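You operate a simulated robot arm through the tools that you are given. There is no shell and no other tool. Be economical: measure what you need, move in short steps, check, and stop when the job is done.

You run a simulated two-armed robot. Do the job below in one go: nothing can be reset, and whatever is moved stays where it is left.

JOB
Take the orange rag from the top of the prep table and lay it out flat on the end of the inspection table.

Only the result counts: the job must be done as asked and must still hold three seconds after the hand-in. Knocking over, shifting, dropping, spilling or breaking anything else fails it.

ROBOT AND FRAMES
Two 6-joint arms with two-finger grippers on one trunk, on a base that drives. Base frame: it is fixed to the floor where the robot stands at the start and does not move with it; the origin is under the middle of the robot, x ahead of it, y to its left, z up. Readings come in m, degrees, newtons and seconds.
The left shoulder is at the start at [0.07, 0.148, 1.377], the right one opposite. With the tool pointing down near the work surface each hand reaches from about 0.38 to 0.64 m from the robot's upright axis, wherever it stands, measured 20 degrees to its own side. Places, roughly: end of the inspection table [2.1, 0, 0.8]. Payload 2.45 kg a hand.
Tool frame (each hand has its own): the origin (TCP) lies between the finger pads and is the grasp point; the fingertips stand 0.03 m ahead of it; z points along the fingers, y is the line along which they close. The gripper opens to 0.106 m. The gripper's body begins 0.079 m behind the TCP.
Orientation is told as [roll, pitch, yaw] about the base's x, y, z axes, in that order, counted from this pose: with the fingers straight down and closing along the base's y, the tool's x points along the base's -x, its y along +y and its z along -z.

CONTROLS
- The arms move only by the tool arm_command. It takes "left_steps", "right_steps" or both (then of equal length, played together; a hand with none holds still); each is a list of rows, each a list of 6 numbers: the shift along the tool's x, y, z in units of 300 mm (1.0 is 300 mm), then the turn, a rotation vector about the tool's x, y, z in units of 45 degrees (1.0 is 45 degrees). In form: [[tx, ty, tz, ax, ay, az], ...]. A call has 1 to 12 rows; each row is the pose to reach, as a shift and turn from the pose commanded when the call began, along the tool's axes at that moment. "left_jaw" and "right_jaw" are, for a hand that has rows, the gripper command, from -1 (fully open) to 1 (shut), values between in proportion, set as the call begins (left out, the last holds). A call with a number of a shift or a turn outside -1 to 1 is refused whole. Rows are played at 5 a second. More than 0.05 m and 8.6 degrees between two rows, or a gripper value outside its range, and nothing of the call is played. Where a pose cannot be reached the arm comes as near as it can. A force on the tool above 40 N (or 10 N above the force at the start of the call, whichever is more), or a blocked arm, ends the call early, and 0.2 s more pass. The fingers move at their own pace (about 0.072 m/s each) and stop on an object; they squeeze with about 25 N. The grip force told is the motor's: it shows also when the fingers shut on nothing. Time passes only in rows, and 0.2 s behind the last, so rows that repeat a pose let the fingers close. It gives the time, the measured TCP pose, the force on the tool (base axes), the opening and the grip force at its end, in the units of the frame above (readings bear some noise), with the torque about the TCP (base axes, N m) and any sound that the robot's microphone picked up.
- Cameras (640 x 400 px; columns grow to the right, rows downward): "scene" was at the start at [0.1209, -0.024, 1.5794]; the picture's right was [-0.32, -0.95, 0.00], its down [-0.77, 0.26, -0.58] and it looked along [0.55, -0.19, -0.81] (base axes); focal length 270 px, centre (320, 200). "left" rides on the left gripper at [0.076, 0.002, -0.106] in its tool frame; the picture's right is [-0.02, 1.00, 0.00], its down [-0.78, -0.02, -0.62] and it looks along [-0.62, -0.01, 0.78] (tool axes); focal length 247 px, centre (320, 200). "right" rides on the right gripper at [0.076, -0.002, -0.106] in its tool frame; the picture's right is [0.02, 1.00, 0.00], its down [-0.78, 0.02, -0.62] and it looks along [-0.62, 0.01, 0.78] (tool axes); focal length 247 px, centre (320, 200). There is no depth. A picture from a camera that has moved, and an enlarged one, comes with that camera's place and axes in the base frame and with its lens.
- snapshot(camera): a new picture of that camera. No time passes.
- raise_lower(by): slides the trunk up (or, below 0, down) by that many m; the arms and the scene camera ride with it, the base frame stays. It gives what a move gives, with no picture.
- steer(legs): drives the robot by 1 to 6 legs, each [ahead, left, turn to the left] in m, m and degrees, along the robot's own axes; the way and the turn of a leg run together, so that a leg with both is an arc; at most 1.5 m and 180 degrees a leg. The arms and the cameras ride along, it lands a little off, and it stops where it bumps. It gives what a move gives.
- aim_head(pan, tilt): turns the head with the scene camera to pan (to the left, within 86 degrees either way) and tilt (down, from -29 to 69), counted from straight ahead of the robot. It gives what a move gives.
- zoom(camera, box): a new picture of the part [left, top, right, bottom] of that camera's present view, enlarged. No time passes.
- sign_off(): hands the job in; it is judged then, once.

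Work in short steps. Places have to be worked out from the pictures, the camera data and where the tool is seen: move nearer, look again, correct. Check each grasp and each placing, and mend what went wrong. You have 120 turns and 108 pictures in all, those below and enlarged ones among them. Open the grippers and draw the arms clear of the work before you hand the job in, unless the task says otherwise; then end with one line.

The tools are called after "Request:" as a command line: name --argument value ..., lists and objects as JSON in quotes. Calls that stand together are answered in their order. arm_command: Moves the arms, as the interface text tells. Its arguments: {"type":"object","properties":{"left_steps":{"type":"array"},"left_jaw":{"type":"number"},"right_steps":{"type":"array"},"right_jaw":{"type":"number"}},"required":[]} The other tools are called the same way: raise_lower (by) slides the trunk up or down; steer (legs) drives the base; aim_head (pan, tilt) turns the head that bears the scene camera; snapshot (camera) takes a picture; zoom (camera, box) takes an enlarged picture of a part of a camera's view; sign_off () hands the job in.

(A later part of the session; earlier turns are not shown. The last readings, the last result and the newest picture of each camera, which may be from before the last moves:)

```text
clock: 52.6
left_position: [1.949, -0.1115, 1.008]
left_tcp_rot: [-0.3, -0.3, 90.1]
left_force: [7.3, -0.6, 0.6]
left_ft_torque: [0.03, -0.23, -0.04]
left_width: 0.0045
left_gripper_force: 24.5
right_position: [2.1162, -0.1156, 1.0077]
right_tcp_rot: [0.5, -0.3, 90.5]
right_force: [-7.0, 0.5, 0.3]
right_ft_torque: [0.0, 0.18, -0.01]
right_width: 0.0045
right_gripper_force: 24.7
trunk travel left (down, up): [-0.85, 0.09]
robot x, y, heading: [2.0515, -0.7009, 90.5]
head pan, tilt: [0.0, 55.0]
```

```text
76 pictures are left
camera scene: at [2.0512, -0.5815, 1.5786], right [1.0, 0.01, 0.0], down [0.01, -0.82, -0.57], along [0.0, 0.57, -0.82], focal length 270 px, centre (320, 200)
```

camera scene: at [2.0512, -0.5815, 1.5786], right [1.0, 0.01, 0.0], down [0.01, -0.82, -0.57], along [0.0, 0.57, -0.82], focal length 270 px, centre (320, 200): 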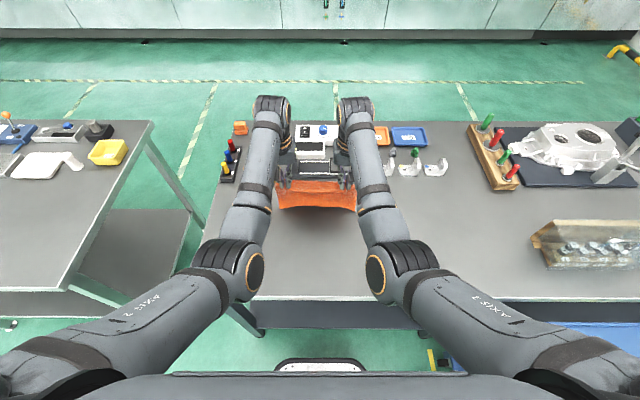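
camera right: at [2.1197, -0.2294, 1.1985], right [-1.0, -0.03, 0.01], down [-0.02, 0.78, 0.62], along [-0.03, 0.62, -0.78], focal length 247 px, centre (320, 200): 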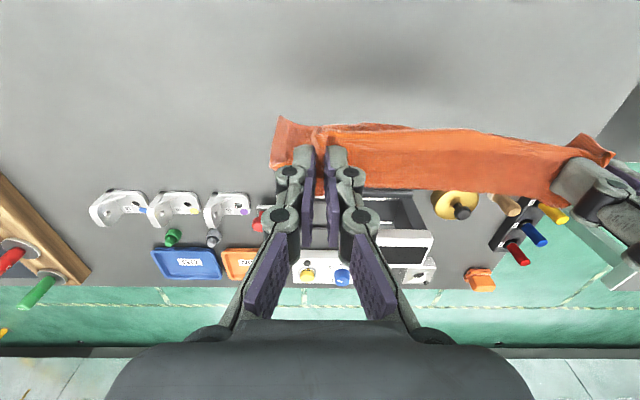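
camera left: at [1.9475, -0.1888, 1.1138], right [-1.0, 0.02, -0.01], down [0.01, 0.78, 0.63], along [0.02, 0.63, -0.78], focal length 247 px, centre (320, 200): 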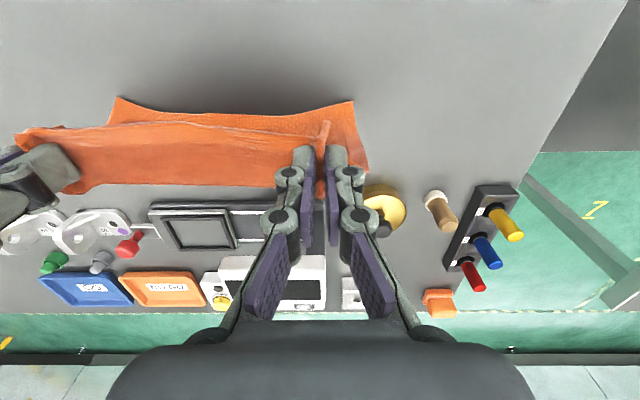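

The bottom edge is on the table now. I'll back the base up 0.05 m so the cloth trails to the far side, and check.

Request:
steer --legs '[[-0.05, 0, 0]]'

Request:
snapshot --camera "left"

Request:
snapshot --camera "right"

```text
clock: 53.5
left_position: [1.9502, -0.1528, 1.0026]
left_tcp_rot: [-0.4, 0.1, 90.1]
left_force: [7.1, 1.0, -1.3]
left_ft_torque: [-0.1, -0.22, -0.02]
left_width: 0.0044
left_gripper_force: 25.2
right_position: [2.1181, -0.1572, 1.0042]
right_tcp_rot: [0.6, 0.2, 90.4]
right_force: [-7.8, 1.2, -1.3]
right_ft_torque: [-0.08, 0.21, -0.11]
right_width: 0.0046
right_gripper_force: 24.7
trunk travel left (down, up): [-0.85, 0.09]
robot x, y, heading: [2.0521, -0.7516, 90.2]
head pan, tilt: [0.0, 55.0]
```

```text
75 pictures are left
camera left: at [1.9481, -0.2299, 1.1094], right [-1.0, 0.02, -0.01], down [0.01, 0.78, 0.62], along [0.02, 0.62, -0.78], focal length 247 px, centre (320, 200)
```

left: 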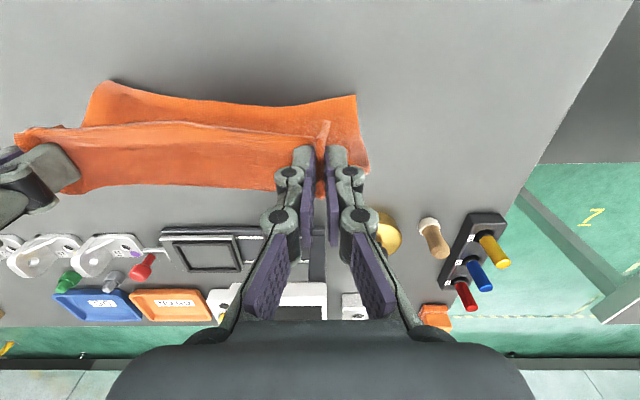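

```text
74 pictures are left
camera right: at [2.1202, -0.2331, 1.1101], right [-1.0, -0.03, 0.01], down [-0.02, 0.78, 0.62], along [-0.03, 0.62, -0.79], focal length 247 px, centre (320, 200)
```

right: 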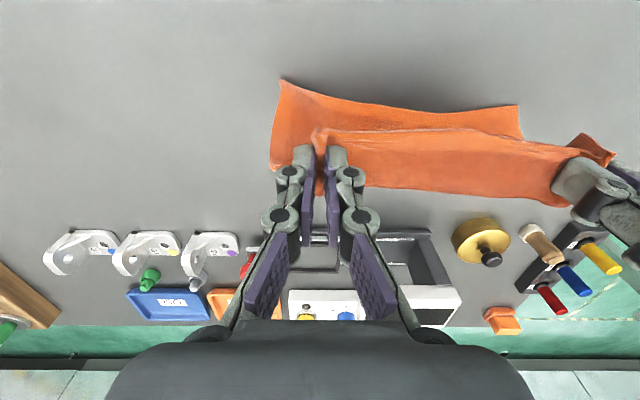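

The bottom edge leans toward the robot rather than away, so I'll lay it the other way: lift a bit, back up, touch the bottom edge down near the table's front, then move forward while lowering.

Request:
raise_lower --by 0.05

Request:
steer --legs '[[-0.12, 0, 0]]'

Request:
snapshot --camera "left"

Request:
snapshot --camera "right"

```text
clock: 54.4
left_position: [1.9497, -0.16, 1.0588]
left_tcp_rot: [-0.4, -0.3, 90.1]
left_force: [6.7, -1.3, -0.4]
left_ft_torque: [0.0, -0.19, -0.02]
left_width: 0.0044
left_gripper_force: 25.0
right_position: [2.1176, -0.1635, 1.0583]
right_tcp_rot: [0.6, -0.2, 90.5]
right_force: [-6.3, 0.4, 0.3]
right_ft_torque: [-0.02, 0.16, -0.12]
right_width: 0.0046
right_gripper_force: 24.7
trunk travel left (down, up): [-0.9, 0.04]
robot x, y, heading: [2.048, -0.7483, 90.5]
head pan, tilt: [0.0, 55.0]
```

```text
clock: 55.6
left_position: [1.9521, -0.2733, 1.0565]
left_tcp_rot: [-0.4, -0.2, 89.8]
left_force: [8.4, -0.7, -0.1]
left_ft_torque: [-0.03, -0.23, 0.01]
left_width: 0.0044
left_gripper_force: 24.4
right_position: [2.1192, -0.2791, 1.0563]
right_tcp_rot: [0.5, -0.2, 90.3]
right_force: [-7.3, 0.4, -0.2]
right_ft_torque: [-0.04, 0.16, -0.03]
right_width: 0.0047
right_gripper_force: 24.7
trunk travel left (down, up): [-0.9, 0.04]
robot x, y, heading: [2.0521, -0.8678, 90.1]
head pan, tilt: [0.0, 55.0]
```

```text
73 pictures are left
camera left: at [1.9502, -0.3526, 1.162], right [-1.0, 0.02, -0.01], down [0.01, 0.78, 0.62], along [0.02, 0.62, -0.78], focal length 247 px, centre (320, 200)
```

left: 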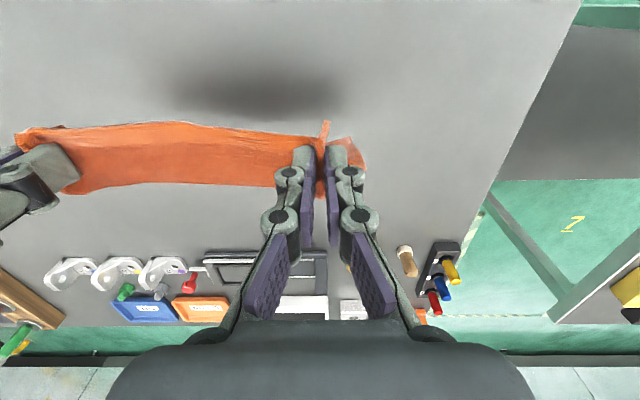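

```text
72 pictures are left
camera right: at [2.1221, -0.3562, 1.1627], right [-1.0, -0.03, 0.01], down [-0.02, 0.78, 0.62], along [-0.02, 0.62, -0.78], focal length 247 px, centre (320, 200)
```

right: 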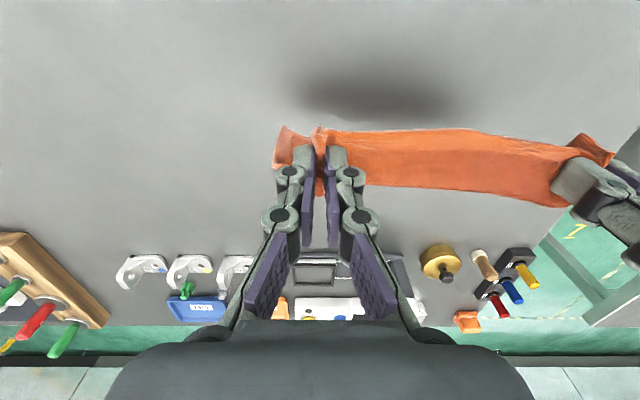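

Hanging free again. Lower until the bottom edge touches and look at which way it bends.

Request:
raise_lower --by -0.055

Request:
steer --legs '[[0.04, 0, 0]]'

Request:
snapshot --camera "left"

Request:
snapshot --camera "right"

```text
clock: 56.6
left_position: [1.9525, -0.2772, 1.0022]
left_tcp_rot: [-0.3, -0.3, 89.9]
left_force: [6.4, -0.7, -0.2]
left_ft_torque: [-0.02, -0.21, 0.02]
left_width: 0.0046
left_gripper_force: 24.9
right_position: [2.1198, -0.2816, 1.0026]
right_tcp_rot: [0.5, -0.1, 90.4]
right_force: [-6.4, -0.3, 0.8]
right_ft_torque: [-0.03, 0.14, -0.05]
right_width: 0.0043
right_gripper_force: 25.1
trunk travel left (down, up): [-0.845, 0.095]
robot x, y, heading: [2.0502, -0.8702, 90.3]
head pan, tilt: [0.0, 55.0]
```

```text
clock: 57.5
left_position: [1.9511, -0.2431, 1.005]
left_tcp_rot: [-0.4, -0.6, 89.9]
left_force: [6.8, -1.1, 1.2]
left_ft_torque: [0.06, -0.19, -0.03]
left_width: 0.0043
left_gripper_force: 24.9
right_position: [2.1183, -0.2467, 1.0061]
right_tcp_rot: [0.4, -0.6, 90.4]
right_force: [-6.6, 0.0, 0.0]
right_ft_torque: [0.05, 0.18, -0.08]
right_width: 0.0043
right_gripper_force: 25.0
trunk travel left (down, up): [-0.845, 0.095]
robot x, y, heading: [2.0511, -0.8296, 90.2]
head pan, tilt: [0.0, 55.0]
```

```text
71 pictures are left
camera left: at [1.9501, -0.3215, 1.1114], right [-1.0, 0.02, -0.01], down [0.01, 0.78, 0.63], along [0.02, 0.63, -0.78], focal length 247 px, centre (320, 200)
```

left: 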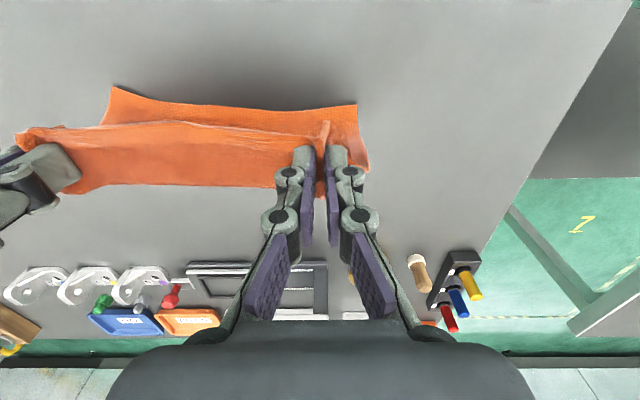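

```text
70 pictures are left
camera right: at [2.1218, -0.3251, 1.112], right [-1.0, -0.03, 0.01], down [-0.02, 0.78, 0.63], along [-0.02, 0.63, -0.78], focal length 247 px, centre (320, 200)
```

right: 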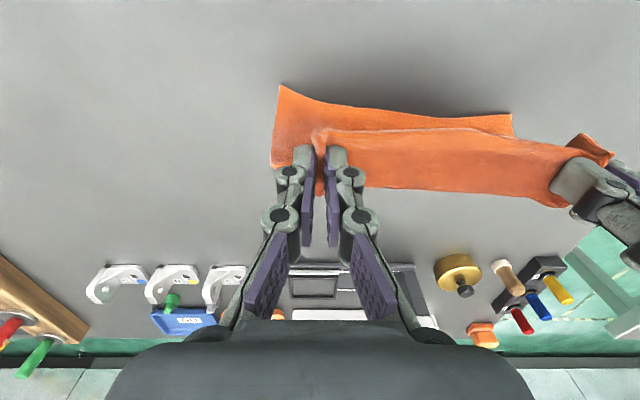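

The bottom edge trails slightly toward the robot as wanted. Continue: lower, forward, and check.

Request:
raise_lower --by -0.03

Request:
steer --legs '[[0.04, 0, 0]]'

Request:
snapshot --camera "left"

Request:
snapshot --camera "right"

```text
clock: 58.2
left_position: [1.9524, -0.2369, 0.971]
left_tcp_rot: [-0.4, -0.2, 89.9]
left_force: [5.2, -0.1, 0.2]
left_ft_torque: [-0.04, -0.21, -0.02]
left_width: 0.0048
left_gripper_force: 25.7
right_position: [2.1181, -0.2437, 0.973]
right_tcp_rot: [0.6, -0.2, 90.5]
right_force: [-6.2, 0.6, 0.4]
right_ft_torque: [-0.01, 0.1, -0.08]
right_width: 0.0044
right_gripper_force: 25.1
trunk travel left (down, up): [-0.815, 0.125]
robot x, y, heading: [2.0484, -0.8286, 90.1]
head pan, tilt: [0.0, 55.0]
```

```text
clock: 59.1
left_position: [1.9516, -0.2016, 0.9764]
left_tcp_rot: [-0.3, -0.7, 89.9]
left_force: [5.9, -0.8, 1.2]
left_ft_torque: [0.07, -0.22, -0.02]
left_width: 0.0048
left_gripper_force: 25.2
right_position: [2.1186, -0.2061, 0.9752]
right_tcp_rot: [0.4, -0.6, 90.3]
right_force: [-5.9, -0.9, 0.7]
right_ft_torque: [0.08, 0.15, -0.07]
right_width: 0.0047
right_gripper_force: 25.1
trunk travel left (down, up): [-0.815, 0.125]
robot x, y, heading: [2.0505, -0.7891, 90.2]
head pan, tilt: [0.0, 55.0]
```

```text
69 pictures are left
camera left: at [1.9501, -0.2808, 1.0813], right [-1.0, 0.02, -0.01], down [0.01, 0.78, 0.63], along [0.02, 0.63, -0.78], focal length 247 px, centre (320, 200)
```

left: 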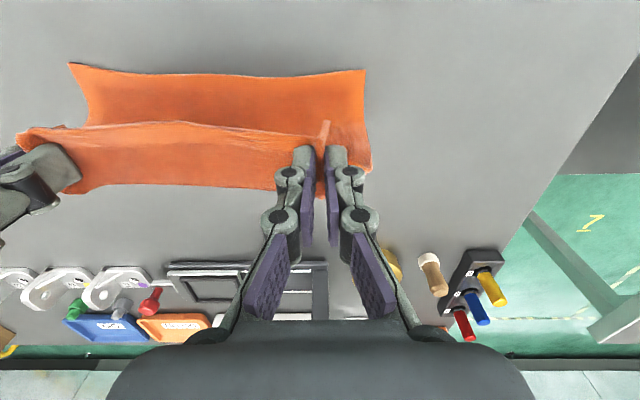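

```text
68 pictures are left
camera right: at [2.1217, -0.2845, 1.0819], right [-1.0, -0.03, 0.01], down [-0.02, 0.78, 0.63], along [-0.02, 0.63, -0.78], focal length 247 px, centre (320, 200)
```

right: 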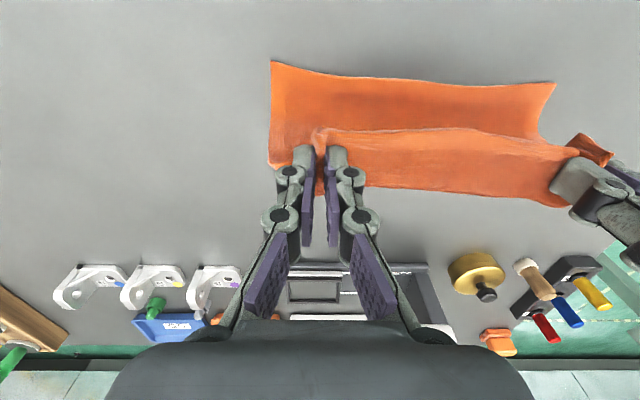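

Working well: bottom edge at y≈-0.235, hands at -0.20. Continue lowering and advancing.

Request:
raise_lower --by -0.035

Request:
steer --legs '[[0.04, 0, 0]]'

Request:
snapshot --camera "left"

Request:
snapshot --camera "right"

```text
clock: 59.9
left_position: [1.9516, -0.1966, 0.9369]
left_tcp_rot: [-0.5, -0.2, 89.8]
left_force: [5.0, -0.6, 0.2]
left_ft_torque: [-0.06, -0.17, 0.01]
left_width: 0.0044
left_gripper_force: 24.8
right_position: [2.1182, -0.2014, 0.9365]
right_tcp_rot: [0.6, -0.2, 90.4]
right_force: [-4.8, -1.2, 0.0]
right_ft_torque: [-0.04, 0.14, -0.1]
right_width: 0.0046
right_gripper_force: 24.8
trunk travel left (down, up): [-0.78, 0.16]
robot x, y, heading: [2.0542, -0.7888, 90.3]
head pan, tilt: [0.0, 55.0]
```

```text
clock: 60.8
left_position: [1.952, -0.1626, 0.941]
left_tcp_rot: [-0.4, -0.5, 89.9]
left_force: [6.9, -1.8, 0.5]
left_ft_torque: [0.05, -0.19, 0.01]
left_width: 0.0046
left_gripper_force: 25.1
right_position: [2.1186, -0.1669, 0.9418]
right_tcp_rot: [0.6, -0.6, 90.4]
right_force: [-5.5, -0.8, -0.1]
right_ft_torque: [0.05, 0.15, -0.05]
right_width: 0.0042
right_gripper_force: 25.1
trunk travel left (down, up): [-0.78, 0.16]
robot x, y, heading: [2.052, -0.7517, 90.3]
head pan, tilt: [0.0, 55.0]
```

```text
67 pictures are left
camera left: at [1.95, -0.2405, 1.0458], right [-1.0, 0.02, -0.01], down [0.01, 0.78, 0.63], along [0.02, 0.63, -0.78], focal length 247 px, centre (320, 200)
```

left: 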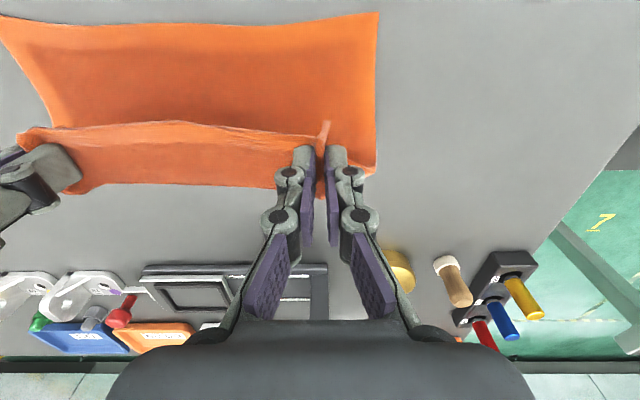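

```text
66 pictures are left
camera right: at [2.1214, -0.2442, 1.0465], right [-1.0, -0.03, 0.01], down [-0.02, 0.78, 0.63], along [-0.02, 0.63, -0.78], focal length 247 px, centre (320, 200)
```

right: 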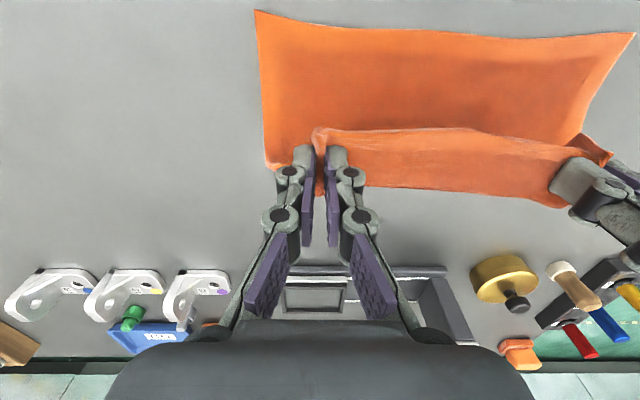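

The near edge stays put at y≈-0.23. Continue two more increments.

Request:
raise_lower --by -0.025

Request:
steer --legs '[[0.045, 0, 0]]'

Request:
raise_lower --by -0.018

Request:
snapshot --camera "left"

Request:
snapshot --camera "right"

Request:
snapshot --camera "scene"

```text
clock: 61.5
left_position: [1.9505, -0.1578, 0.911]
left_tcp_rot: [-0.5, -0.2, 90.0]
left_force: [4.0, -0.4, 0.1]
left_ft_torque: [-0.05, -0.12, -0.05]
left_width: 0.0045
left_gripper_force: 25.2
right_position: [2.1182, -0.1615, 0.9118]
right_tcp_rot: [0.6, -0.2, 90.3]
right_force: [-4.4, -0.3, -1.4]
right_ft_torque: [0.0, 0.13, -0.08]
right_width: 0.0047
right_gripper_force: 25.4
trunk travel left (down, up): [-0.755, 0.185]
robot x, y, heading: [2.0513, -0.7496, 90.1]
head pan, tilt: [0.0, 55.0]
```

```text
clock: 62.4
left_position: [1.9514, -0.1175, 0.915]
left_tcp_rot: [-0.6, -0.4, 89.9]
left_force: [5.5, 0.0, 0.2]
left_ft_torque: [0.01, -0.2, -0.04]
left_width: 0.0043
left_gripper_force: 25.1
right_position: [2.1183, -0.1202, 0.9141]
right_tcp_rot: [0.6, -0.5, 90.3]
right_force: [-5.4, 0.3, 0.4]
right_ft_torque: [-0.01, 0.16, -0.09]
right_width: 0.0044
right_gripper_force: 25.5
trunk travel left (down, up): [-0.755, 0.185]
robot x, y, heading: [2.0524, -0.7059, 90.1]
head pan, tilt: [0.0, 55.0]
```

```text
clock: 63.0
left_position: [1.9517, -0.1141, 0.8947]
left_tcp_rot: [-0.5, -0.2, 89.9]
left_force: [4.5, -0.4, 0.0]
left_ft_torque: [0.02, -0.15, -0.04]
left_width: 0.0046
left_gripper_force: 24.6
right_position: [2.1172, -0.1174, 0.8935]
right_tcp_rot: [0.6, -0.1, 90.4]
right_force: [-4.7, 0.6, 0.5]
right_ft_torque: [-0.03, 0.08, -0.06]
right_width: 0.0046
right_gripper_force: 25.1
trunk travel left (down, up): [-0.737, 0.203]
robot x, y, heading: [2.0495, -0.7067, 90.3]
head pan, tilt: [0.0, 55.0]
```

```text
65 pictures are left
camera left: at [1.9501, -0.1903, 0.9999], right [-1.0, 0.02, -0.01], down [0.01, 0.78, 0.62], along [0.02, 0.62, -0.78], focal length 247 px, centre (320, 200)
```

left: 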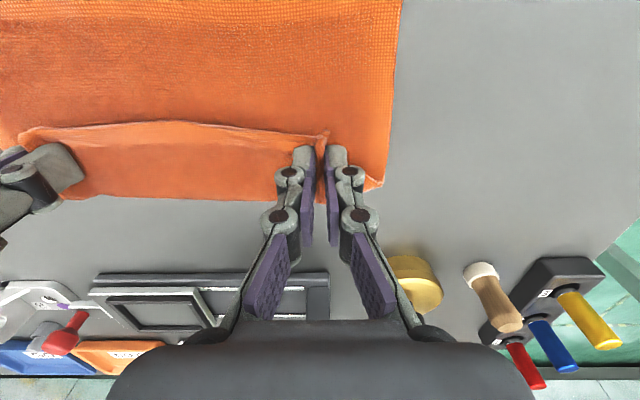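

```text
64 pictures are left
camera right: at [2.1209, -0.194, 1.0005], right [-1.0, -0.03, 0.01], down [-0.02, 0.78, 0.62], along [-0.03, 0.62, -0.78], focal length 247 px, centre (320, 200)
```

right: 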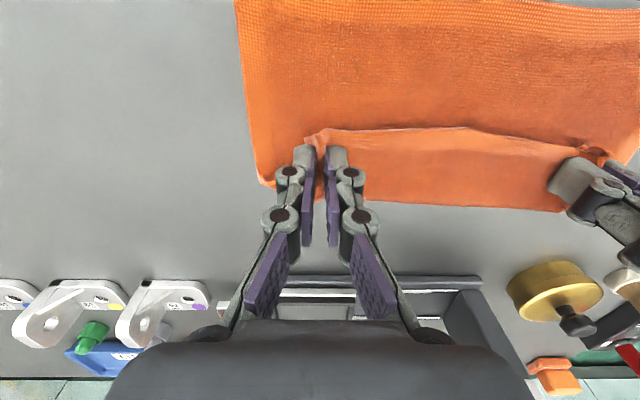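

```text
63 pictures are left
camera scene: at [2.0519, -0.5823, 1.4653], right [1.0, 0.0, 0.0], down [0.0, -0.82, -0.57], along [0.0, 0.57, -0.82], focal length 270 px, centre (320, 200)
```

scene: 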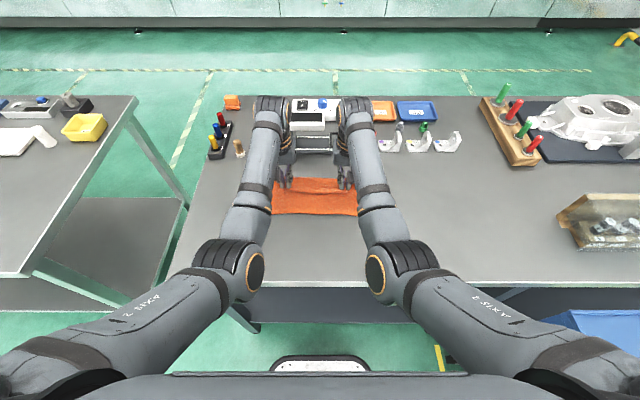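

Nearly flat. Advance another 0.04 m to pull out the remaining slack, then lower to the table.

Request:
steer --legs '[[0.04, 0, 0]]'

Request:
raise_lower --by -0.01

Request:
snapshot --camera "left"

Request:
snapshot --camera "scene"

```text
clock: 63.9
left_position: [1.9519, -0.0773, 0.8959]
left_tcp_rot: [-0.5, -0.5, 90.0]
left_force: [5.5, -0.5, -0.2]
left_ft_torque: [0.02, -0.17, -0.04]
left_width: 0.0045
left_gripper_force: 25.2
right_position: [2.1179, -0.0802, 0.8958]
right_tcp_rot: [0.7, -0.4, 90.4]
right_force: [-6.9, -0.9, -1.4]
right_ft_torque: [0.06, 0.13, -0.06]
right_width: 0.0047
right_gripper_force: 24.7
trunk travel left (down, up): [-0.737, 0.203]
robot x, y, heading: [2.0471, -0.669, 90.0]
head pan, tilt: [0.0, 55.0]
```

```text
clock: 64.5
left_position: [1.9525, -0.0749, 0.8856]
left_tcp_rot: [-0.5, -0.2, 89.9]
left_force: [5.1, -2.8, 7.2]
left_ft_torque: [-0.09, -0.13, -0.01]
left_width: 0.0046
left_gripper_force: 25.3
right_position: [2.1177, -0.0791, 0.8865]
right_tcp_rot: [0.7, -0.4, 90.4]
right_force: [-5.1, -1.1, 5.5]
right_ft_torque: [-0.09, 0.08, -0.06]
right_width: 0.0046
right_gripper_force: 24.6
trunk travel left (down, up): [-0.727, 0.213]
robot x, y, heading: [2.0544, -0.663, 90.2]
head pan, tilt: [0.0, 55.0]
```

```text
62 pictures are left
camera left: at [1.9501, -0.1526, 0.9914], right [-1.0, 0.02, -0.01], down [0.01, 0.78, 0.63], along [0.02, 0.62, -0.78], focal length 247 px, centre (320, 200)
```

left: 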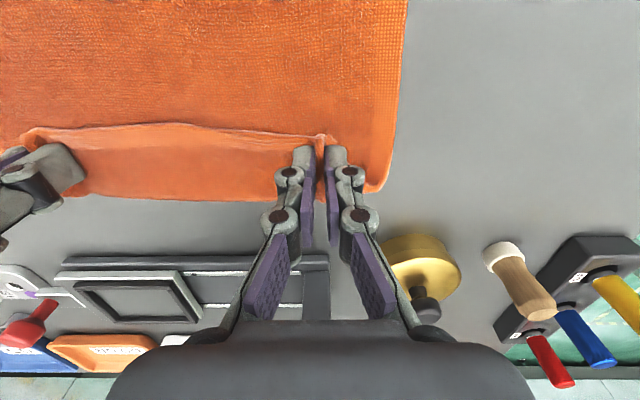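

```text
61 pictures are left
camera scene: at [2.0519, -0.5454, 1.4557], right [1.0, 0.0, 0.0], down [0.0, -0.82, -0.57], along [0.0, 0.57, -0.82], focal length 270 px, centre (320, 200)
```

scene: 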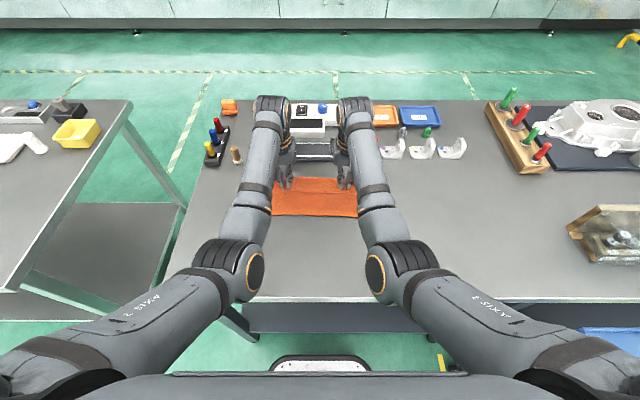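

I now see the held edge is doubled back over the far side (the free flap faces me), so this direction leaves a fold. The proper way is laying with the bottom far and the hands retreating. I'll lift, back the base 0.1 m, extend the arms, then retreat and lower in one continuous arm move.

Request:
raise_lower --by 0.123

Request:
arm_command --left_steps '[[0, 0, -0.1, 0, 0, 0], [0, 0, -0.2, 0, 0, 0]]' --right_steps '[[0, 0, -0.1, 0, 0, 0], [0, 0, -0.2, 0, 0, 0]]'

Request:
steer --legs '[[-0.1, 0, 0]]'

Request:
snapshot --camera "left"

```text
clock: 66.0
left_position: [1.9519, -0.074, 1.0078]
left_tcp_rot: [-0.6, -0.3, 89.9]
left_force: [4.3, 0.1, -0.3]
left_ft_torque: [-0.01, -0.15, -0.03]
left_width: 0.0047
left_gripper_force: 24.9
right_position: [2.1179, -0.0775, 1.0068]
right_tcp_rot: [0.6, -0.3, 90.4]
right_force: [-5.3, -0.7, 0.7]
right_ft_torque: [0.01, 0.11, -0.06]
right_width: 0.0047
right_gripper_force: 24.9
trunk travel left (down, up): [-0.85, 0.09]
robot x, y, heading: [2.0539, -0.6662, 90.4]
head pan, tilt: [0.0, 55.0]
```

```text
clock: 66.6
left_position: [1.9497, -0.073, 1.0685]
left_tcp_rot: [-0.5, -0.2, 89.9]
left_force: [8.7, -0.1, 0.0]
left_ft_torque: [-0.01, -0.28, -0.02]
left_width: 0.0049
left_gripper_force: 25.0
right_position: [2.1186, -0.079, 1.0676]
right_tcp_rot: [0.5, -0.2, 90.3]
right_force: [-8.4, -0.6, -0.2]
right_ft_torque: [0.0, 0.22, -0.07]
right_width: 0.0049
right_gripper_force: 25.3
trunk travel left (down, up): [-0.85, 0.09]
robot x, y, heading: [2.0492, -0.6685, 90.1]
head pan, tilt: [0.0, 55.0]
```

```text
clock: 67.8
left_position: [1.9508, -0.1678, 1.0662]
left_tcp_rot: [-0.5, -0.1, 89.9]
left_force: [7.9, 0.8, -0.2]
left_ft_torque: [-0.03, -0.2, -0.01]
left_width: 0.0046
left_gripper_force: 24.9
right_position: [2.1178, -0.1752, 1.0662]
right_tcp_rot: [0.6, -0.1, 90.4]
right_force: [-8.2, -0.6, -0.8]
right_ft_torque: [0.02, 0.2, -0.06]
right_width: 0.0047
right_gripper_force: 24.9
trunk travel left (down, up): [-0.85, 0.09]
robot x, y, heading: [2.0498, -0.7611, 90.4]
head pan, tilt: [0.0, 55.0]
```

```text
60 pictures are left
camera left: at [1.9485, -0.2456, 1.172], right [-1.0, 0.02, -0.01], down [0.01, 0.78, 0.62], along [0.02, 0.62, -0.78], focal length 247 px, centre (320, 200)
```

left: 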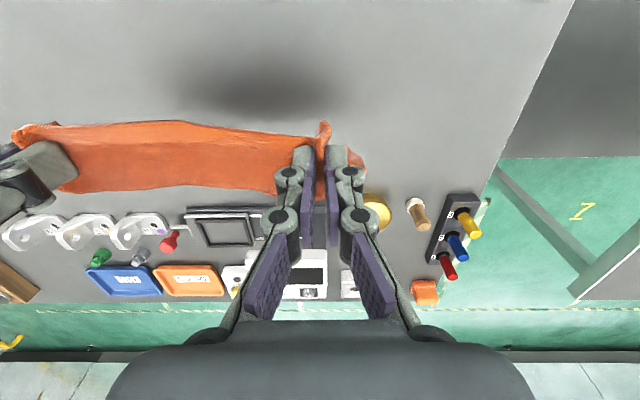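

Hanging free with bottom on the far side. Extend the arms 0.09 m forward and let the cloth settle.

Request:
arm_command --left_steps '[[-0.07, 0, 0, 0, 0, 0], [-0.14, 0, 0, 0, 0, 0], [-0.21, 0, 0, 0, 0, 0], [-0.28, 0, 0, 0, 0, 0], [-0.3, 0, 0, 0, 0, 0], [-0.3, 0, 0, 0, 0, 0]]' --right_steps '[[-0.07, 0, 0, 0, 0, 0], [-0.14, 0, 0, 0, 0, 0], [-0.21, 0, 0, 0, 0, 0], [-0.28, 0, 0, 0, 0, 0], [-0.3, 0, 0, 0, 0, 0], [-0.3, 0, 0, 0, 0, 0]]'

Request:
snapshot --camera "left"

```text
clock: 69.2
left_position: [1.9486, -0.0876, 1.0696]
left_tcp_rot: [-0.6, -0.4, 89.9]
left_force: [8.7, -0.9, 0.0]
left_ft_torque: [-0.02, -0.31, 0.01]
left_width: 0.0047
left_gripper_force: 25.3
left hand out of reach, approached as far as the arm can: row 5, 6
right_position: [2.1167, -0.0931, 1.0693]
right_tcp_rot: [0.6, -0.4, 90.5]
right_force: [-8.8, 0.0, -0.5]
right_ft_torque: [-0.02, 0.25, -0.09]
right_width: 0.0047
right_gripper_force: 25.4
right hand out of reach, approached as far as the arm can: row 5, 6
trunk travel left (down, up): [-0.85, 0.09]
robot x, y, heading: [2.0522, -0.7641, 90.1]
head pan, tilt: [0.0, 55.0]
```

```text
59 pictures are left
camera left: at [1.9458, -0.1653, 1.1751], right [-1.0, 0.02, -0.01], down [0.01, 0.78, 0.63], along [0.02, 0.63, -0.78], focal length 247 px, centre (320, 200)
```

left: 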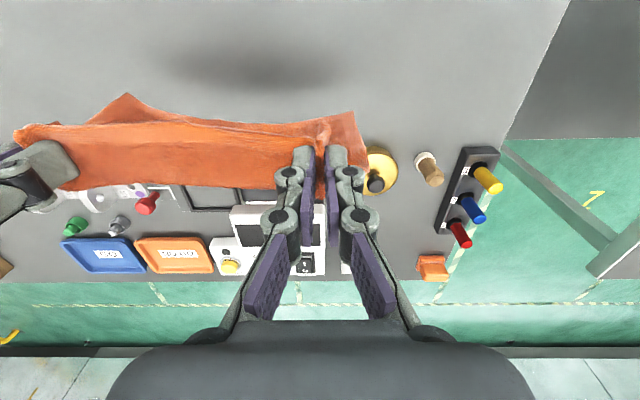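

The bottom lags behind motion, which is useful. I'll let it settle, then retreat-and-lower in one smooth sweep so that the bottom lags to the far side and lands first.

Request:
arm_command --left_steps '[[0, 0, 0, 0, 0, 0], [0, 0, 0, 0, 0, 0], [0, 0, 0, 0, 0, 0], [0.1, 0, 0.03, 0, 0, 0], [0.167, 0, 0.1, 0, 0, 0], [0.207, 0, 0.18, 0, 0, 0], [0.25, 0, 0.265, 0, 0, 0], [0.29, 0, 0.35, 0, 0, 0], [0.33, 0, 0.43, 0, 0, 0], [0.367, 0, 0.5, 0, 0, 0]]' --right_steps '[[0, 0, 0, 0, 0, 0], [0, 0, 0, 0, 0, 0], [0, 0, 0, 0, 0, 0], [0.1, 0, 0.03, 0, 0, 0], [0.167, 0, 0.1, 0, 0, 0], [0.207, 0, 0.18, 0, 0, 0], [0.25, 0, 0.265, 0, 0, 0], [0.29, 0, 0.35, 0, 0, 0], [0.33, 0, 0.43, 0, 0, 0], [0.367, 0, 0.5, 0, 0, 0]]'

Request:
snapshot --camera "left"

Request:
snapshot --camera "right"

Request:
snapshot --camera "scene"

```text
clock: 71.4
left_position: [1.9511, -0.197, 0.9198]
left_tcp_rot: [-0.9, -0.2, 89.8]
left_force: [26.4, 1.2, 1.4]
left_ft_torque: [0.04, -0.83, 0.11]
left_width: 0.0057
left_gripper_force: 25.1
right_position: [2.1282, -0.1879, 0.9303]
right_tcp_rot: [-0.1, -1.7, 89.9]
right_force: [-26.8, -1.1, -2.9]
right_ft_torque: [-0.03, 0.83, -0.09]
right_width: 0.006
right_gripper_force: 24.8
trunk travel left (down, up): [-0.85, 0.09]
robot x, y, heading: [2.0505, -0.7594, 90.2]
head pan, tilt: [0.0, 55.0]
```

```text
58 pictures are left
camera left: at [1.9482, -0.2748, 1.0257], right [-1.0, 0.02, -0.01], down [0.01, 0.78, 0.63], along [0.03, 0.63, -0.78], focal length 247 px, centre (320, 200)
```

left: 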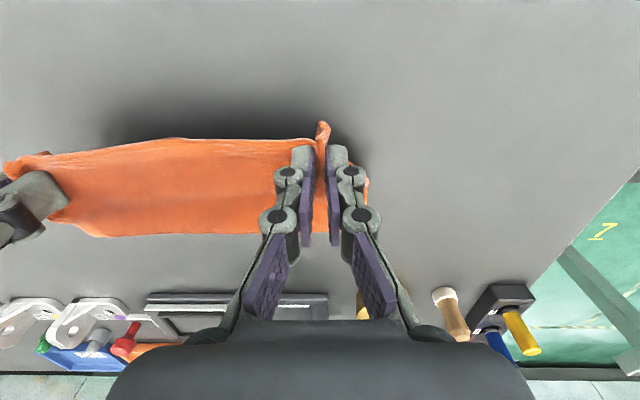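

```text
57 pictures are left
camera right: at [2.1296, -0.2688, 1.0344], right [-1.0, -0.02, 0.0], down [-0.02, 0.76, 0.65], along [-0.01, 0.65, -0.76], focal length 247 px, centre (320, 200)
```

right: 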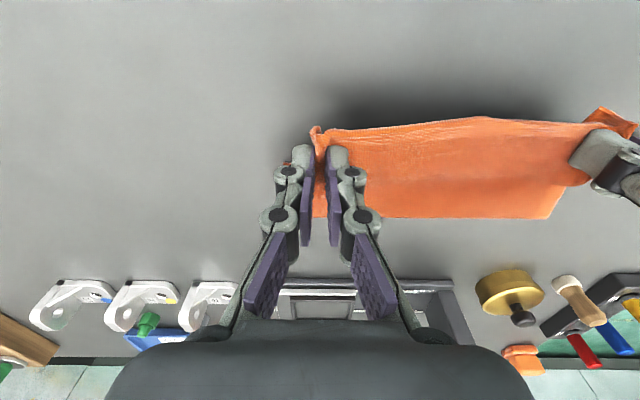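

```text
56 pictures are left
camera scene: at [2.0522, -0.6414, 1.5786], right [1.0, 0.0, 0.0], down [0.0, -0.82, -0.57], along [0.0, 0.57, -0.82], focal length 270 px, centre (320, 200)
```

scene: 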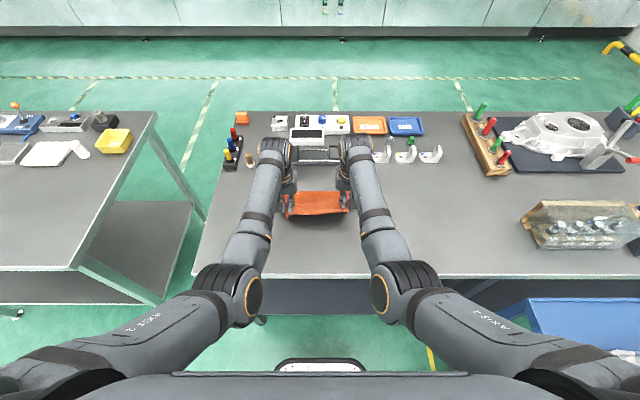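

The bottom now lies on the far side. The hands are slightly out of sync with 26 N tension, so I'll hold two rows with a small inward relief and re-measure.

Request:
arm_command --left_steps '[[0, -0.01, 0, 0, 0, 0], [0, -0.01, 0, 0, 0, 0], [0, -0.01, 0, 0, 0, 0]]' --right_steps '[[0, 0.01, 0, 0, 0, 0], [0, 0.01, 0, 0, 0, 0], [0, 0.01, 0, 0, 0, 0]]'

Request:
snapshot --camera "left"

```text
clock: 72.2
left_position: [1.9522, -0.1986, 0.9197]
left_tcp_rot: [-0.8, -0.1, 89.9]
left_force: [25.1, 0.2, 1.6]
left_ft_torque: [-0.03, -0.78, 0.08]
left_width: 0.0057
left_gripper_force: 25.1
right_position: [2.1291, -0.1929, 0.9226]
right_tcp_rot: [-0.4, -1.2, 89.6]
right_force: [-25.2, -0.4, -1.0]
right_ft_torque: [-0.02, 0.76, -0.1]
right_width: 0.0059
right_gripper_force: 25.1
trunk travel left (down, up): [-0.85, 0.09]
robot x, y, heading: [2.0526, -0.7608, 90.2]
head pan, tilt: [0.0, 55.0]
```

```text
55 pictures are left
camera left: at [1.9505, -0.2752, 1.0248], right [-1.0, 0.02, -0.01], down [0.01, 0.78, 0.62], along [0.03, 0.62, -0.78], focal length 247 px, centre (320, 200)
```

left: 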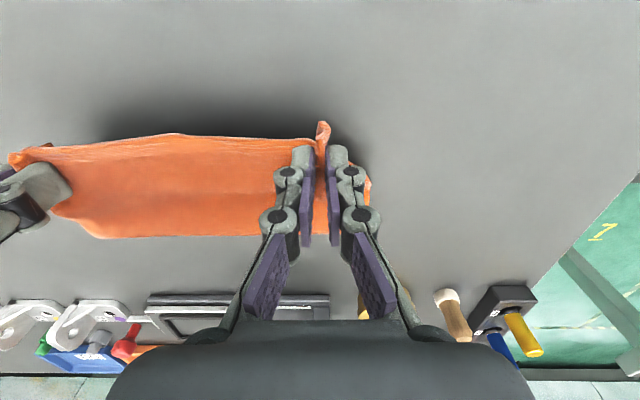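

Bottom edge at y≈-0.086, hands at -0.195. Finish with trunk lowering and base retreat, which leaves the arm posture unchanged.

Request:
raise_lower --by -0.015

Request:
steer --legs '[[-0.03, 0, 0]]'

Request:
raise_lower --by -0.012

Request:
snapshot --camera "left"

Request:
snapshot --camera "right"

```text
clock: 72.8
left_position: [1.9528, -0.197, 0.9033]
left_tcp_rot: [-0.7, -0.2, 89.8]
left_force: [26.2, 0.2, 0.6]
left_ft_torque: [0.0, -0.78, 0.08]
left_width: 0.0057
left_gripper_force: 25.6
right_position: [2.1312, -0.1941, 0.9078]
right_tcp_rot: [-0.6, -1.2, 89.5]
right_force: [-26.7, -0.8, -0.8]
right_ft_torque: [-0.05, 0.78, -0.09]
right_width: 0.0057
right_gripper_force: 24.9
trunk travel left (down, up): [-0.835, 0.105]
robot x, y, heading: [2.0496, -0.7599, 90.1]
head pan, tilt: [0.0, 55.0]
```

```text
clock: 73.6
left_position: [1.9537, -0.2241, 0.9012]
left_tcp_rot: [-0.8, 0.1, 89.9]
left_force: [26.5, 1.7, 0.2]
left_ft_torque: [-0.06, -0.81, 0.1]
left_width: 0.0059
left_gripper_force: 25.1
right_position: [2.1315, -0.2196, 0.9029]
right_tcp_rot: [-0.6, -0.6, 89.5]
right_force: [-26.1, -0.1, -0.4]
right_ft_torque: [-0.05, 0.79, -0.11]
right_width: 0.0057
right_gripper_force: 24.6
trunk travel left (down, up): [-0.835, 0.105]
robot x, y, heading: [2.0474, -0.7944, 90.2]
head pan, tilt: [0.0, 55.0]
```

```text
clock: 74.2
left_position: [1.9553, -0.2248, 0.8923]
left_tcp_rot: [-1.1, -0.2, 89.8]
left_force: [26.5, -0.2, 1.4]
left_ft_torque: [-0.01, -0.74, 0.05]
left_width: 0.0054
left_gripper_force: 24.9
right_position: [2.1336, -0.2216, 0.8945]
right_tcp_rot: [-0.5, -1.1, 89.5]
right_force: [-25.0, -0.5, 0.3]
right_ft_torque: [-0.04, 0.78, -0.12]
right_width: 0.0056
right_gripper_force: 24.8
trunk travel left (down, up): [-0.823, 0.117]
robot x, y, heading: [2.0497, -0.794, 90.2]
head pan, tilt: [0.0, 55.0]
```

```text
54 pictures are left
camera left: at [1.9524, -0.3032, 0.9972], right [-1.0, 0.03, -0.02], down [0.01, 0.78, 0.62], along [0.03, 0.62, -0.78], focal length 247 px, centre (320, 200)
```

left: 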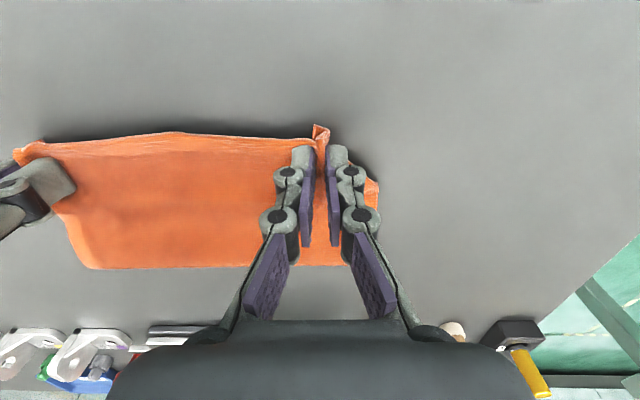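

```text
53 pictures are left
camera right: at [2.1328, -0.3, 0.999], right [-1.0, -0.01, -0.01], down [-0.02, 0.77, 0.63], along [0.0, 0.63, -0.77], focal length 247 px, centre (320, 200)
```

right: 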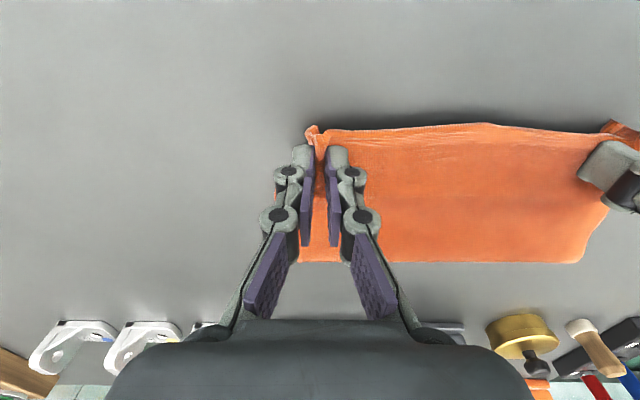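

Nearly flat with the far edge at y≈-0.10. Retreat a further 0.035 m and settle onto the table.

Request:
steer --legs '[[-0.035, 0, 0]]'

Request:
raise_lower --by -0.009

Request:
snapshot --camera "left"

Request:
snapshot --camera "right"

```text
clock: 75.1
left_position: [1.9569, -0.2568, 0.8892]
left_tcp_rot: [-1.2, 0.1, 89.8]
left_force: [26.7, 0.9, 0.4]
left_ft_torque: [-0.03, -0.81, 0.07]
left_width: 0.0057
left_gripper_force: 24.6
right_position: [2.1344, -0.2553, 0.8916]
right_tcp_rot: [-0.5, -0.8, 89.5]
right_force: [-26.8, 0.1, 0.0]
right_ft_torque: [-0.1, 0.79, -0.11]
right_width: 0.0058
right_gripper_force: 25.0
trunk travel left (down, up): [-0.823, 0.117]
robot x, y, heading: [2.0558, -0.8265, 90.1]
head pan, tilt: [0.0, 55.0]
```

```text
clock: 75.7
left_position: [1.9589, -0.2601, 0.8838]
left_tcp_rot: [-1.3, -0.2, 89.7]
left_force: [22.7, 1.3, 0.9]
left_ft_torque: [0.01, -0.66, 0.05]
left_width: 0.0055
left_gripper_force: 25.4
right_position: [2.1335, -0.2565, 0.8852]
right_tcp_rot: [-0.5, -1.1, 89.4]
right_force: [-22.6, -0.1, 0.9]
right_ft_torque: [-0.05, 0.7, -0.11]
right_width: 0.0053
right_gripper_force: 25.2
trunk travel left (down, up): [-0.814, 0.126]
robot x, y, heading: [2.0505, -0.8303, 90.1]
head pan, tilt: [0.0, 55.0]
```

```text
52 pictures are left
camera left: at [1.9539, -0.3381, 0.9891], right [-1.0, 0.03, -0.02], down [0.01, 0.78, 0.62], along [0.04, 0.62, -0.78], focal length 247 px, centre (320, 200)
```

left: 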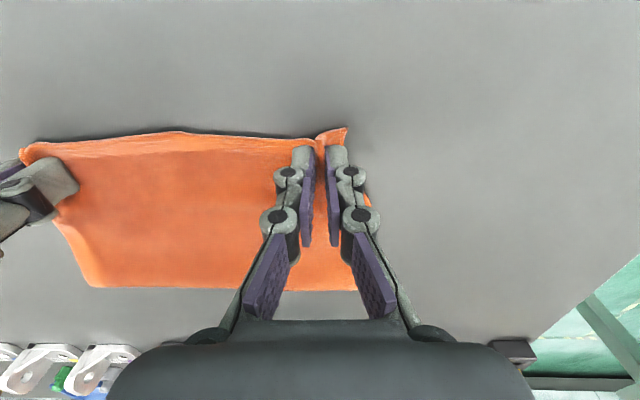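

```text
51 pictures are left
camera right: at [2.1337, -0.3348, 0.9905], right [-1.0, -0.01, -0.01], down [-0.01, 0.77, 0.64], along [0.0, 0.64, -0.77], focal length 247 px, centre (320, 200)
```

right: 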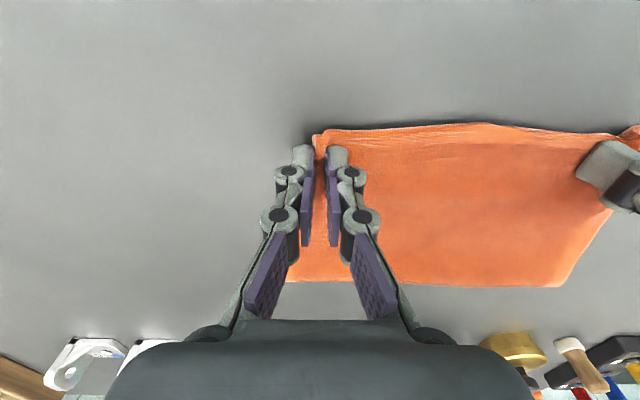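

The rag lies practically flat (y≈-0.28 to -0.11). I'll press lightly so that opening the fingers spreads the pinched folds out again.

Request:
raise_lower --by -0.006

Request:
arm_command --left_steps '[[0, 0, 0, 0, 0, 0], [0, 0, 0, 0, 0, 0], [0, 0, 0, 0, 0, 0]]' --right_steps '[[0, 0, 0, 0, 0, 0], [0, 0, 0, 0, 0, 0], [0, 0, 0, 0, 0, 0]]' --left_jaw 0.3 --right_jaw 0.3

Request:
snapshot --camera "left"

Request:
snapshot --camera "right"

```text
clock: 76.2
left_position: [1.9581, -0.263, 0.8826]
left_tcp_rot: [-1.4, -0.5, 89.8]
left_force: [22.4, 1.0, 16.4]
left_ft_torque: [0.0, -0.62, 0.03]
left_width: 0.0051
left_gripper_force: 24.7
right_position: [2.1328, -0.2596, 0.8821]
right_tcp_rot: [-0.5, -1.4, 89.4]
right_force: [-22.4, 1.3, 14.4]
right_ft_torque: [-0.04, 0.73, -0.06]
right_width: 0.0052
right_gripper_force: 25.2
trunk travel left (down, up): [-0.808, 0.132]
robot x, y, heading: [2.0535, -0.8251, 90.4]
head pan, tilt: [0.0, 55.0]
```

```text
clock: 77.0
left_position: [1.9554, -0.2636, 0.8786]
left_tcp_rot: [-1.0, -0.3, 89.7]
left_force: [0.0, 2.0, 9.7]
left_ft_torque: [0.06, -0.1, 0.03]
left_width: 0.0402
left_gripper_force: 0.1
right_position: [2.1357, -0.2602, 0.8812]
right_tcp_rot: [-0.7, -1.2, 89.4]
right_force: [-1.0, 1.1, 5.8]
right_ft_torque: [0.03, 0.14, -0.01]
right_width: 0.0399
right_gripper_force: 0.7
trunk travel left (down, up): [-0.808, 0.132]
robot x, y, heading: [2.0521, -0.8274, 89.9]
head pan, tilt: [0.0, 55.0]
```

```text
50 pictures are left
camera left: at [1.9527, -0.3416, 0.984], right [-1.0, 0.03, -0.02], down [0.01, 0.78, 0.63], along [0.03, 0.63, -0.78], focal length 247 px, centre (320, 200)
```

left: 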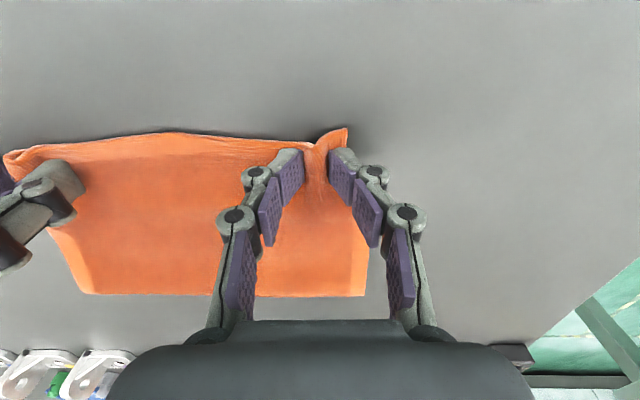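

```text
49 pictures are left
camera right: at [2.1348, -0.3384, 0.9857], right [-1.0, -0.01, -0.01], down [-0.02, 0.77, 0.64], along [0.0, 0.64, -0.77], focal length 247 px, centre (320, 200)
```

right: 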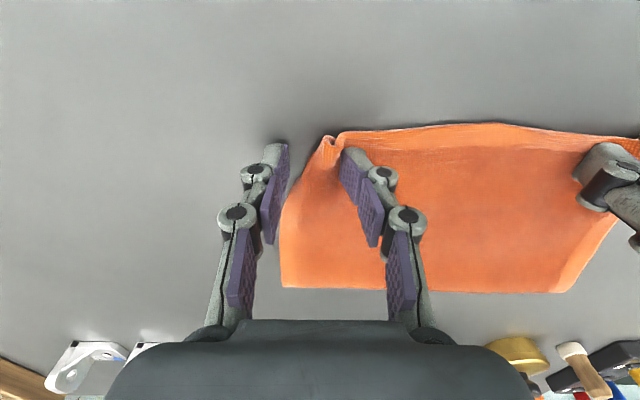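

Released; small residual folds remain at the pinch points. Lift the hands straight up by trunk and inspect.

Request:
raise_lower --by 0.12

Request:
snapshot --camera "left"

Request:
snapshot --camera "right"

```text
clock: 78.5
left_position: [1.9556, -0.2609, 0.9969]
left_tcp_rot: [-1.2, -0.2, 89.7]
left_force: [0.8, 0.2, -0.6]
left_ft_torque: [0.01, -0.02, 0.02]
left_width: 0.0371
left_gripper_force: 0.0
right_position: [2.1361, -0.258, 0.9989]
right_tcp_rot: [-0.7, -0.9, 89.4]
right_force: [0.7, -0.1, 0.4]
right_ft_torque: [-0.01, -0.01, -0.01]
right_width: 0.0372
right_gripper_force: 0.0
trunk travel left (down, up): [-0.928, 0.012]
robot x, y, heading: [2.0537, -0.8246, 90.2]
head pan, tilt: [0.0, 55.0]
```

```text
48 pictures are left
camera left: at [1.9528, -0.3387, 1.103], right [-1.0, 0.03, -0.02], down [0.01, 0.78, 0.62], along [0.03, 0.62, -0.78], focal length 247 px, centre (320, 200)
```

left: 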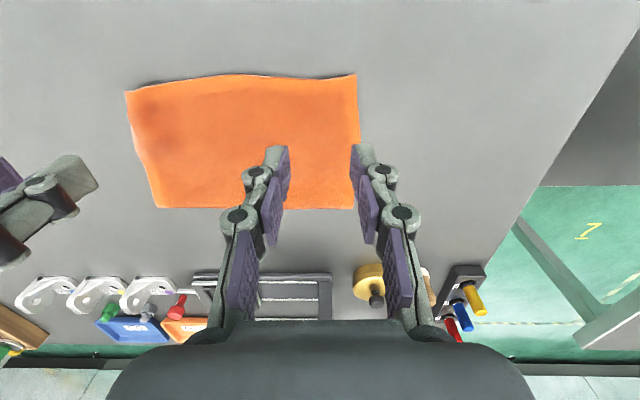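

```text
47 pictures are left
camera right: at [2.1347, -0.3359, 1.1038], right [-1.0, -0.01, -0.01], down [-0.02, 0.77, 0.63], along [0.0, 0.63, -0.77], focal length 247 px, centre (320, 200)
```

right: 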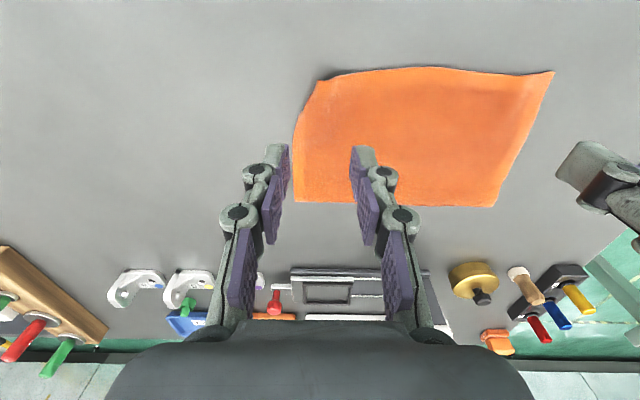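

The rag is flat overall, but the near-right corner looks cut off — possibly tucked. Back away a bit and zoom in.

Request:
steer --legs '[[-0.2, 0, 0]]'

Request:
aim_head --pan 0 --tilt 45

Request:
zoom --camera "scene" --box '[240, 140, 400, 240]'

Request:
zoom --camera "right" --box '[220, 150, 620, 400]'

```text
clock: 80.1
left_position: [1.9562, -0.4595, 0.9948]
left_tcp_rot: [-1.2, 0.0, 89.7]
left_force: [0.1, -0.3, 0.3]
left_ft_torque: [-0.02, -0.02, 0.01]
left_width: 0.0372
left_gripper_force: 0.0
right_position: [2.1349, -0.4555, 0.9977]
right_tcp_rot: [-0.7, -0.8, 89.5]
right_force: [0.5, -0.1, -0.2]
right_ft_torque: [-0.03, 0.02, 0.0]
right_width: 0.0372
right_gripper_force: 0.1
trunk travel left (down, up): [-0.928, 0.012]
robot x, y, heading: [2.0523, -1.027, 90.1]
head pan, tilt: [0.0, 55.0]
```

```text
clock: 80.8
left_position: [1.9565, -0.4608, 0.9988]
left_tcp_rot: [-1.1, -0.3, 89.7]
left_force: [0.5, -0.3, 0.1]
left_ft_torque: [0.0, 0.01, 0.0]
left_width: 0.0372
left_gripper_force: 0.1
right_position: [2.1349, -0.4572, 0.9994]
right_tcp_rot: [-0.7, -1.1, 89.4]
right_force: [0.9, -0.5, 0.4]
right_ft_torque: [0.03, -0.03, 0.04]
right_width: 0.0371
right_gripper_force: 0.0
trunk travel left (down, up): [-0.928, 0.012]
robot x, y, heading: [2.0514, -1.0277, 90.4]
head pan, tilt: [0.0, 45.0]
```

```text
4.00 times, centred on (320, 190) of scene
camera zoom: at [2.0531, -0.896, 1.6699], right [1.0, 0.01, 0.0], down [0.0, -0.71, -0.71], along [0.0, 0.71, -0.71], focal length 1080 px, centre (320, 240)
```

zoom: 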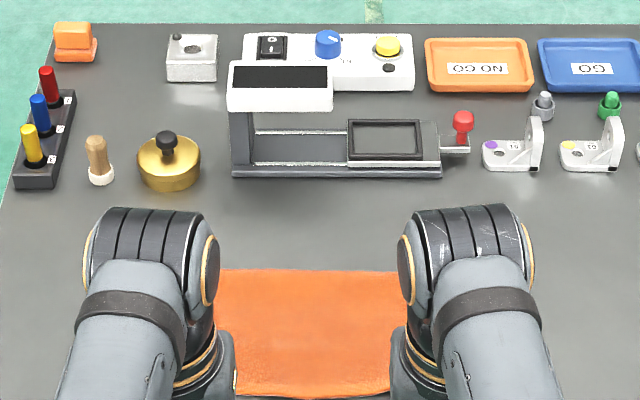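

```text
1.60 times, centred on (420, 275) of right
camera zoom: at [2.1353, -0.5359, 1.1046], right [-1.0, -0.01, -0.01], down [-0.02, 0.77, 0.64], along [0.0, 0.64, -0.77], focal length 395 px, centre (160, 80)
```

zoom: 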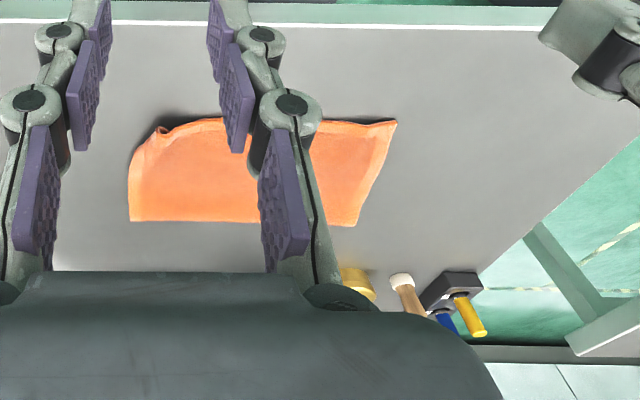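

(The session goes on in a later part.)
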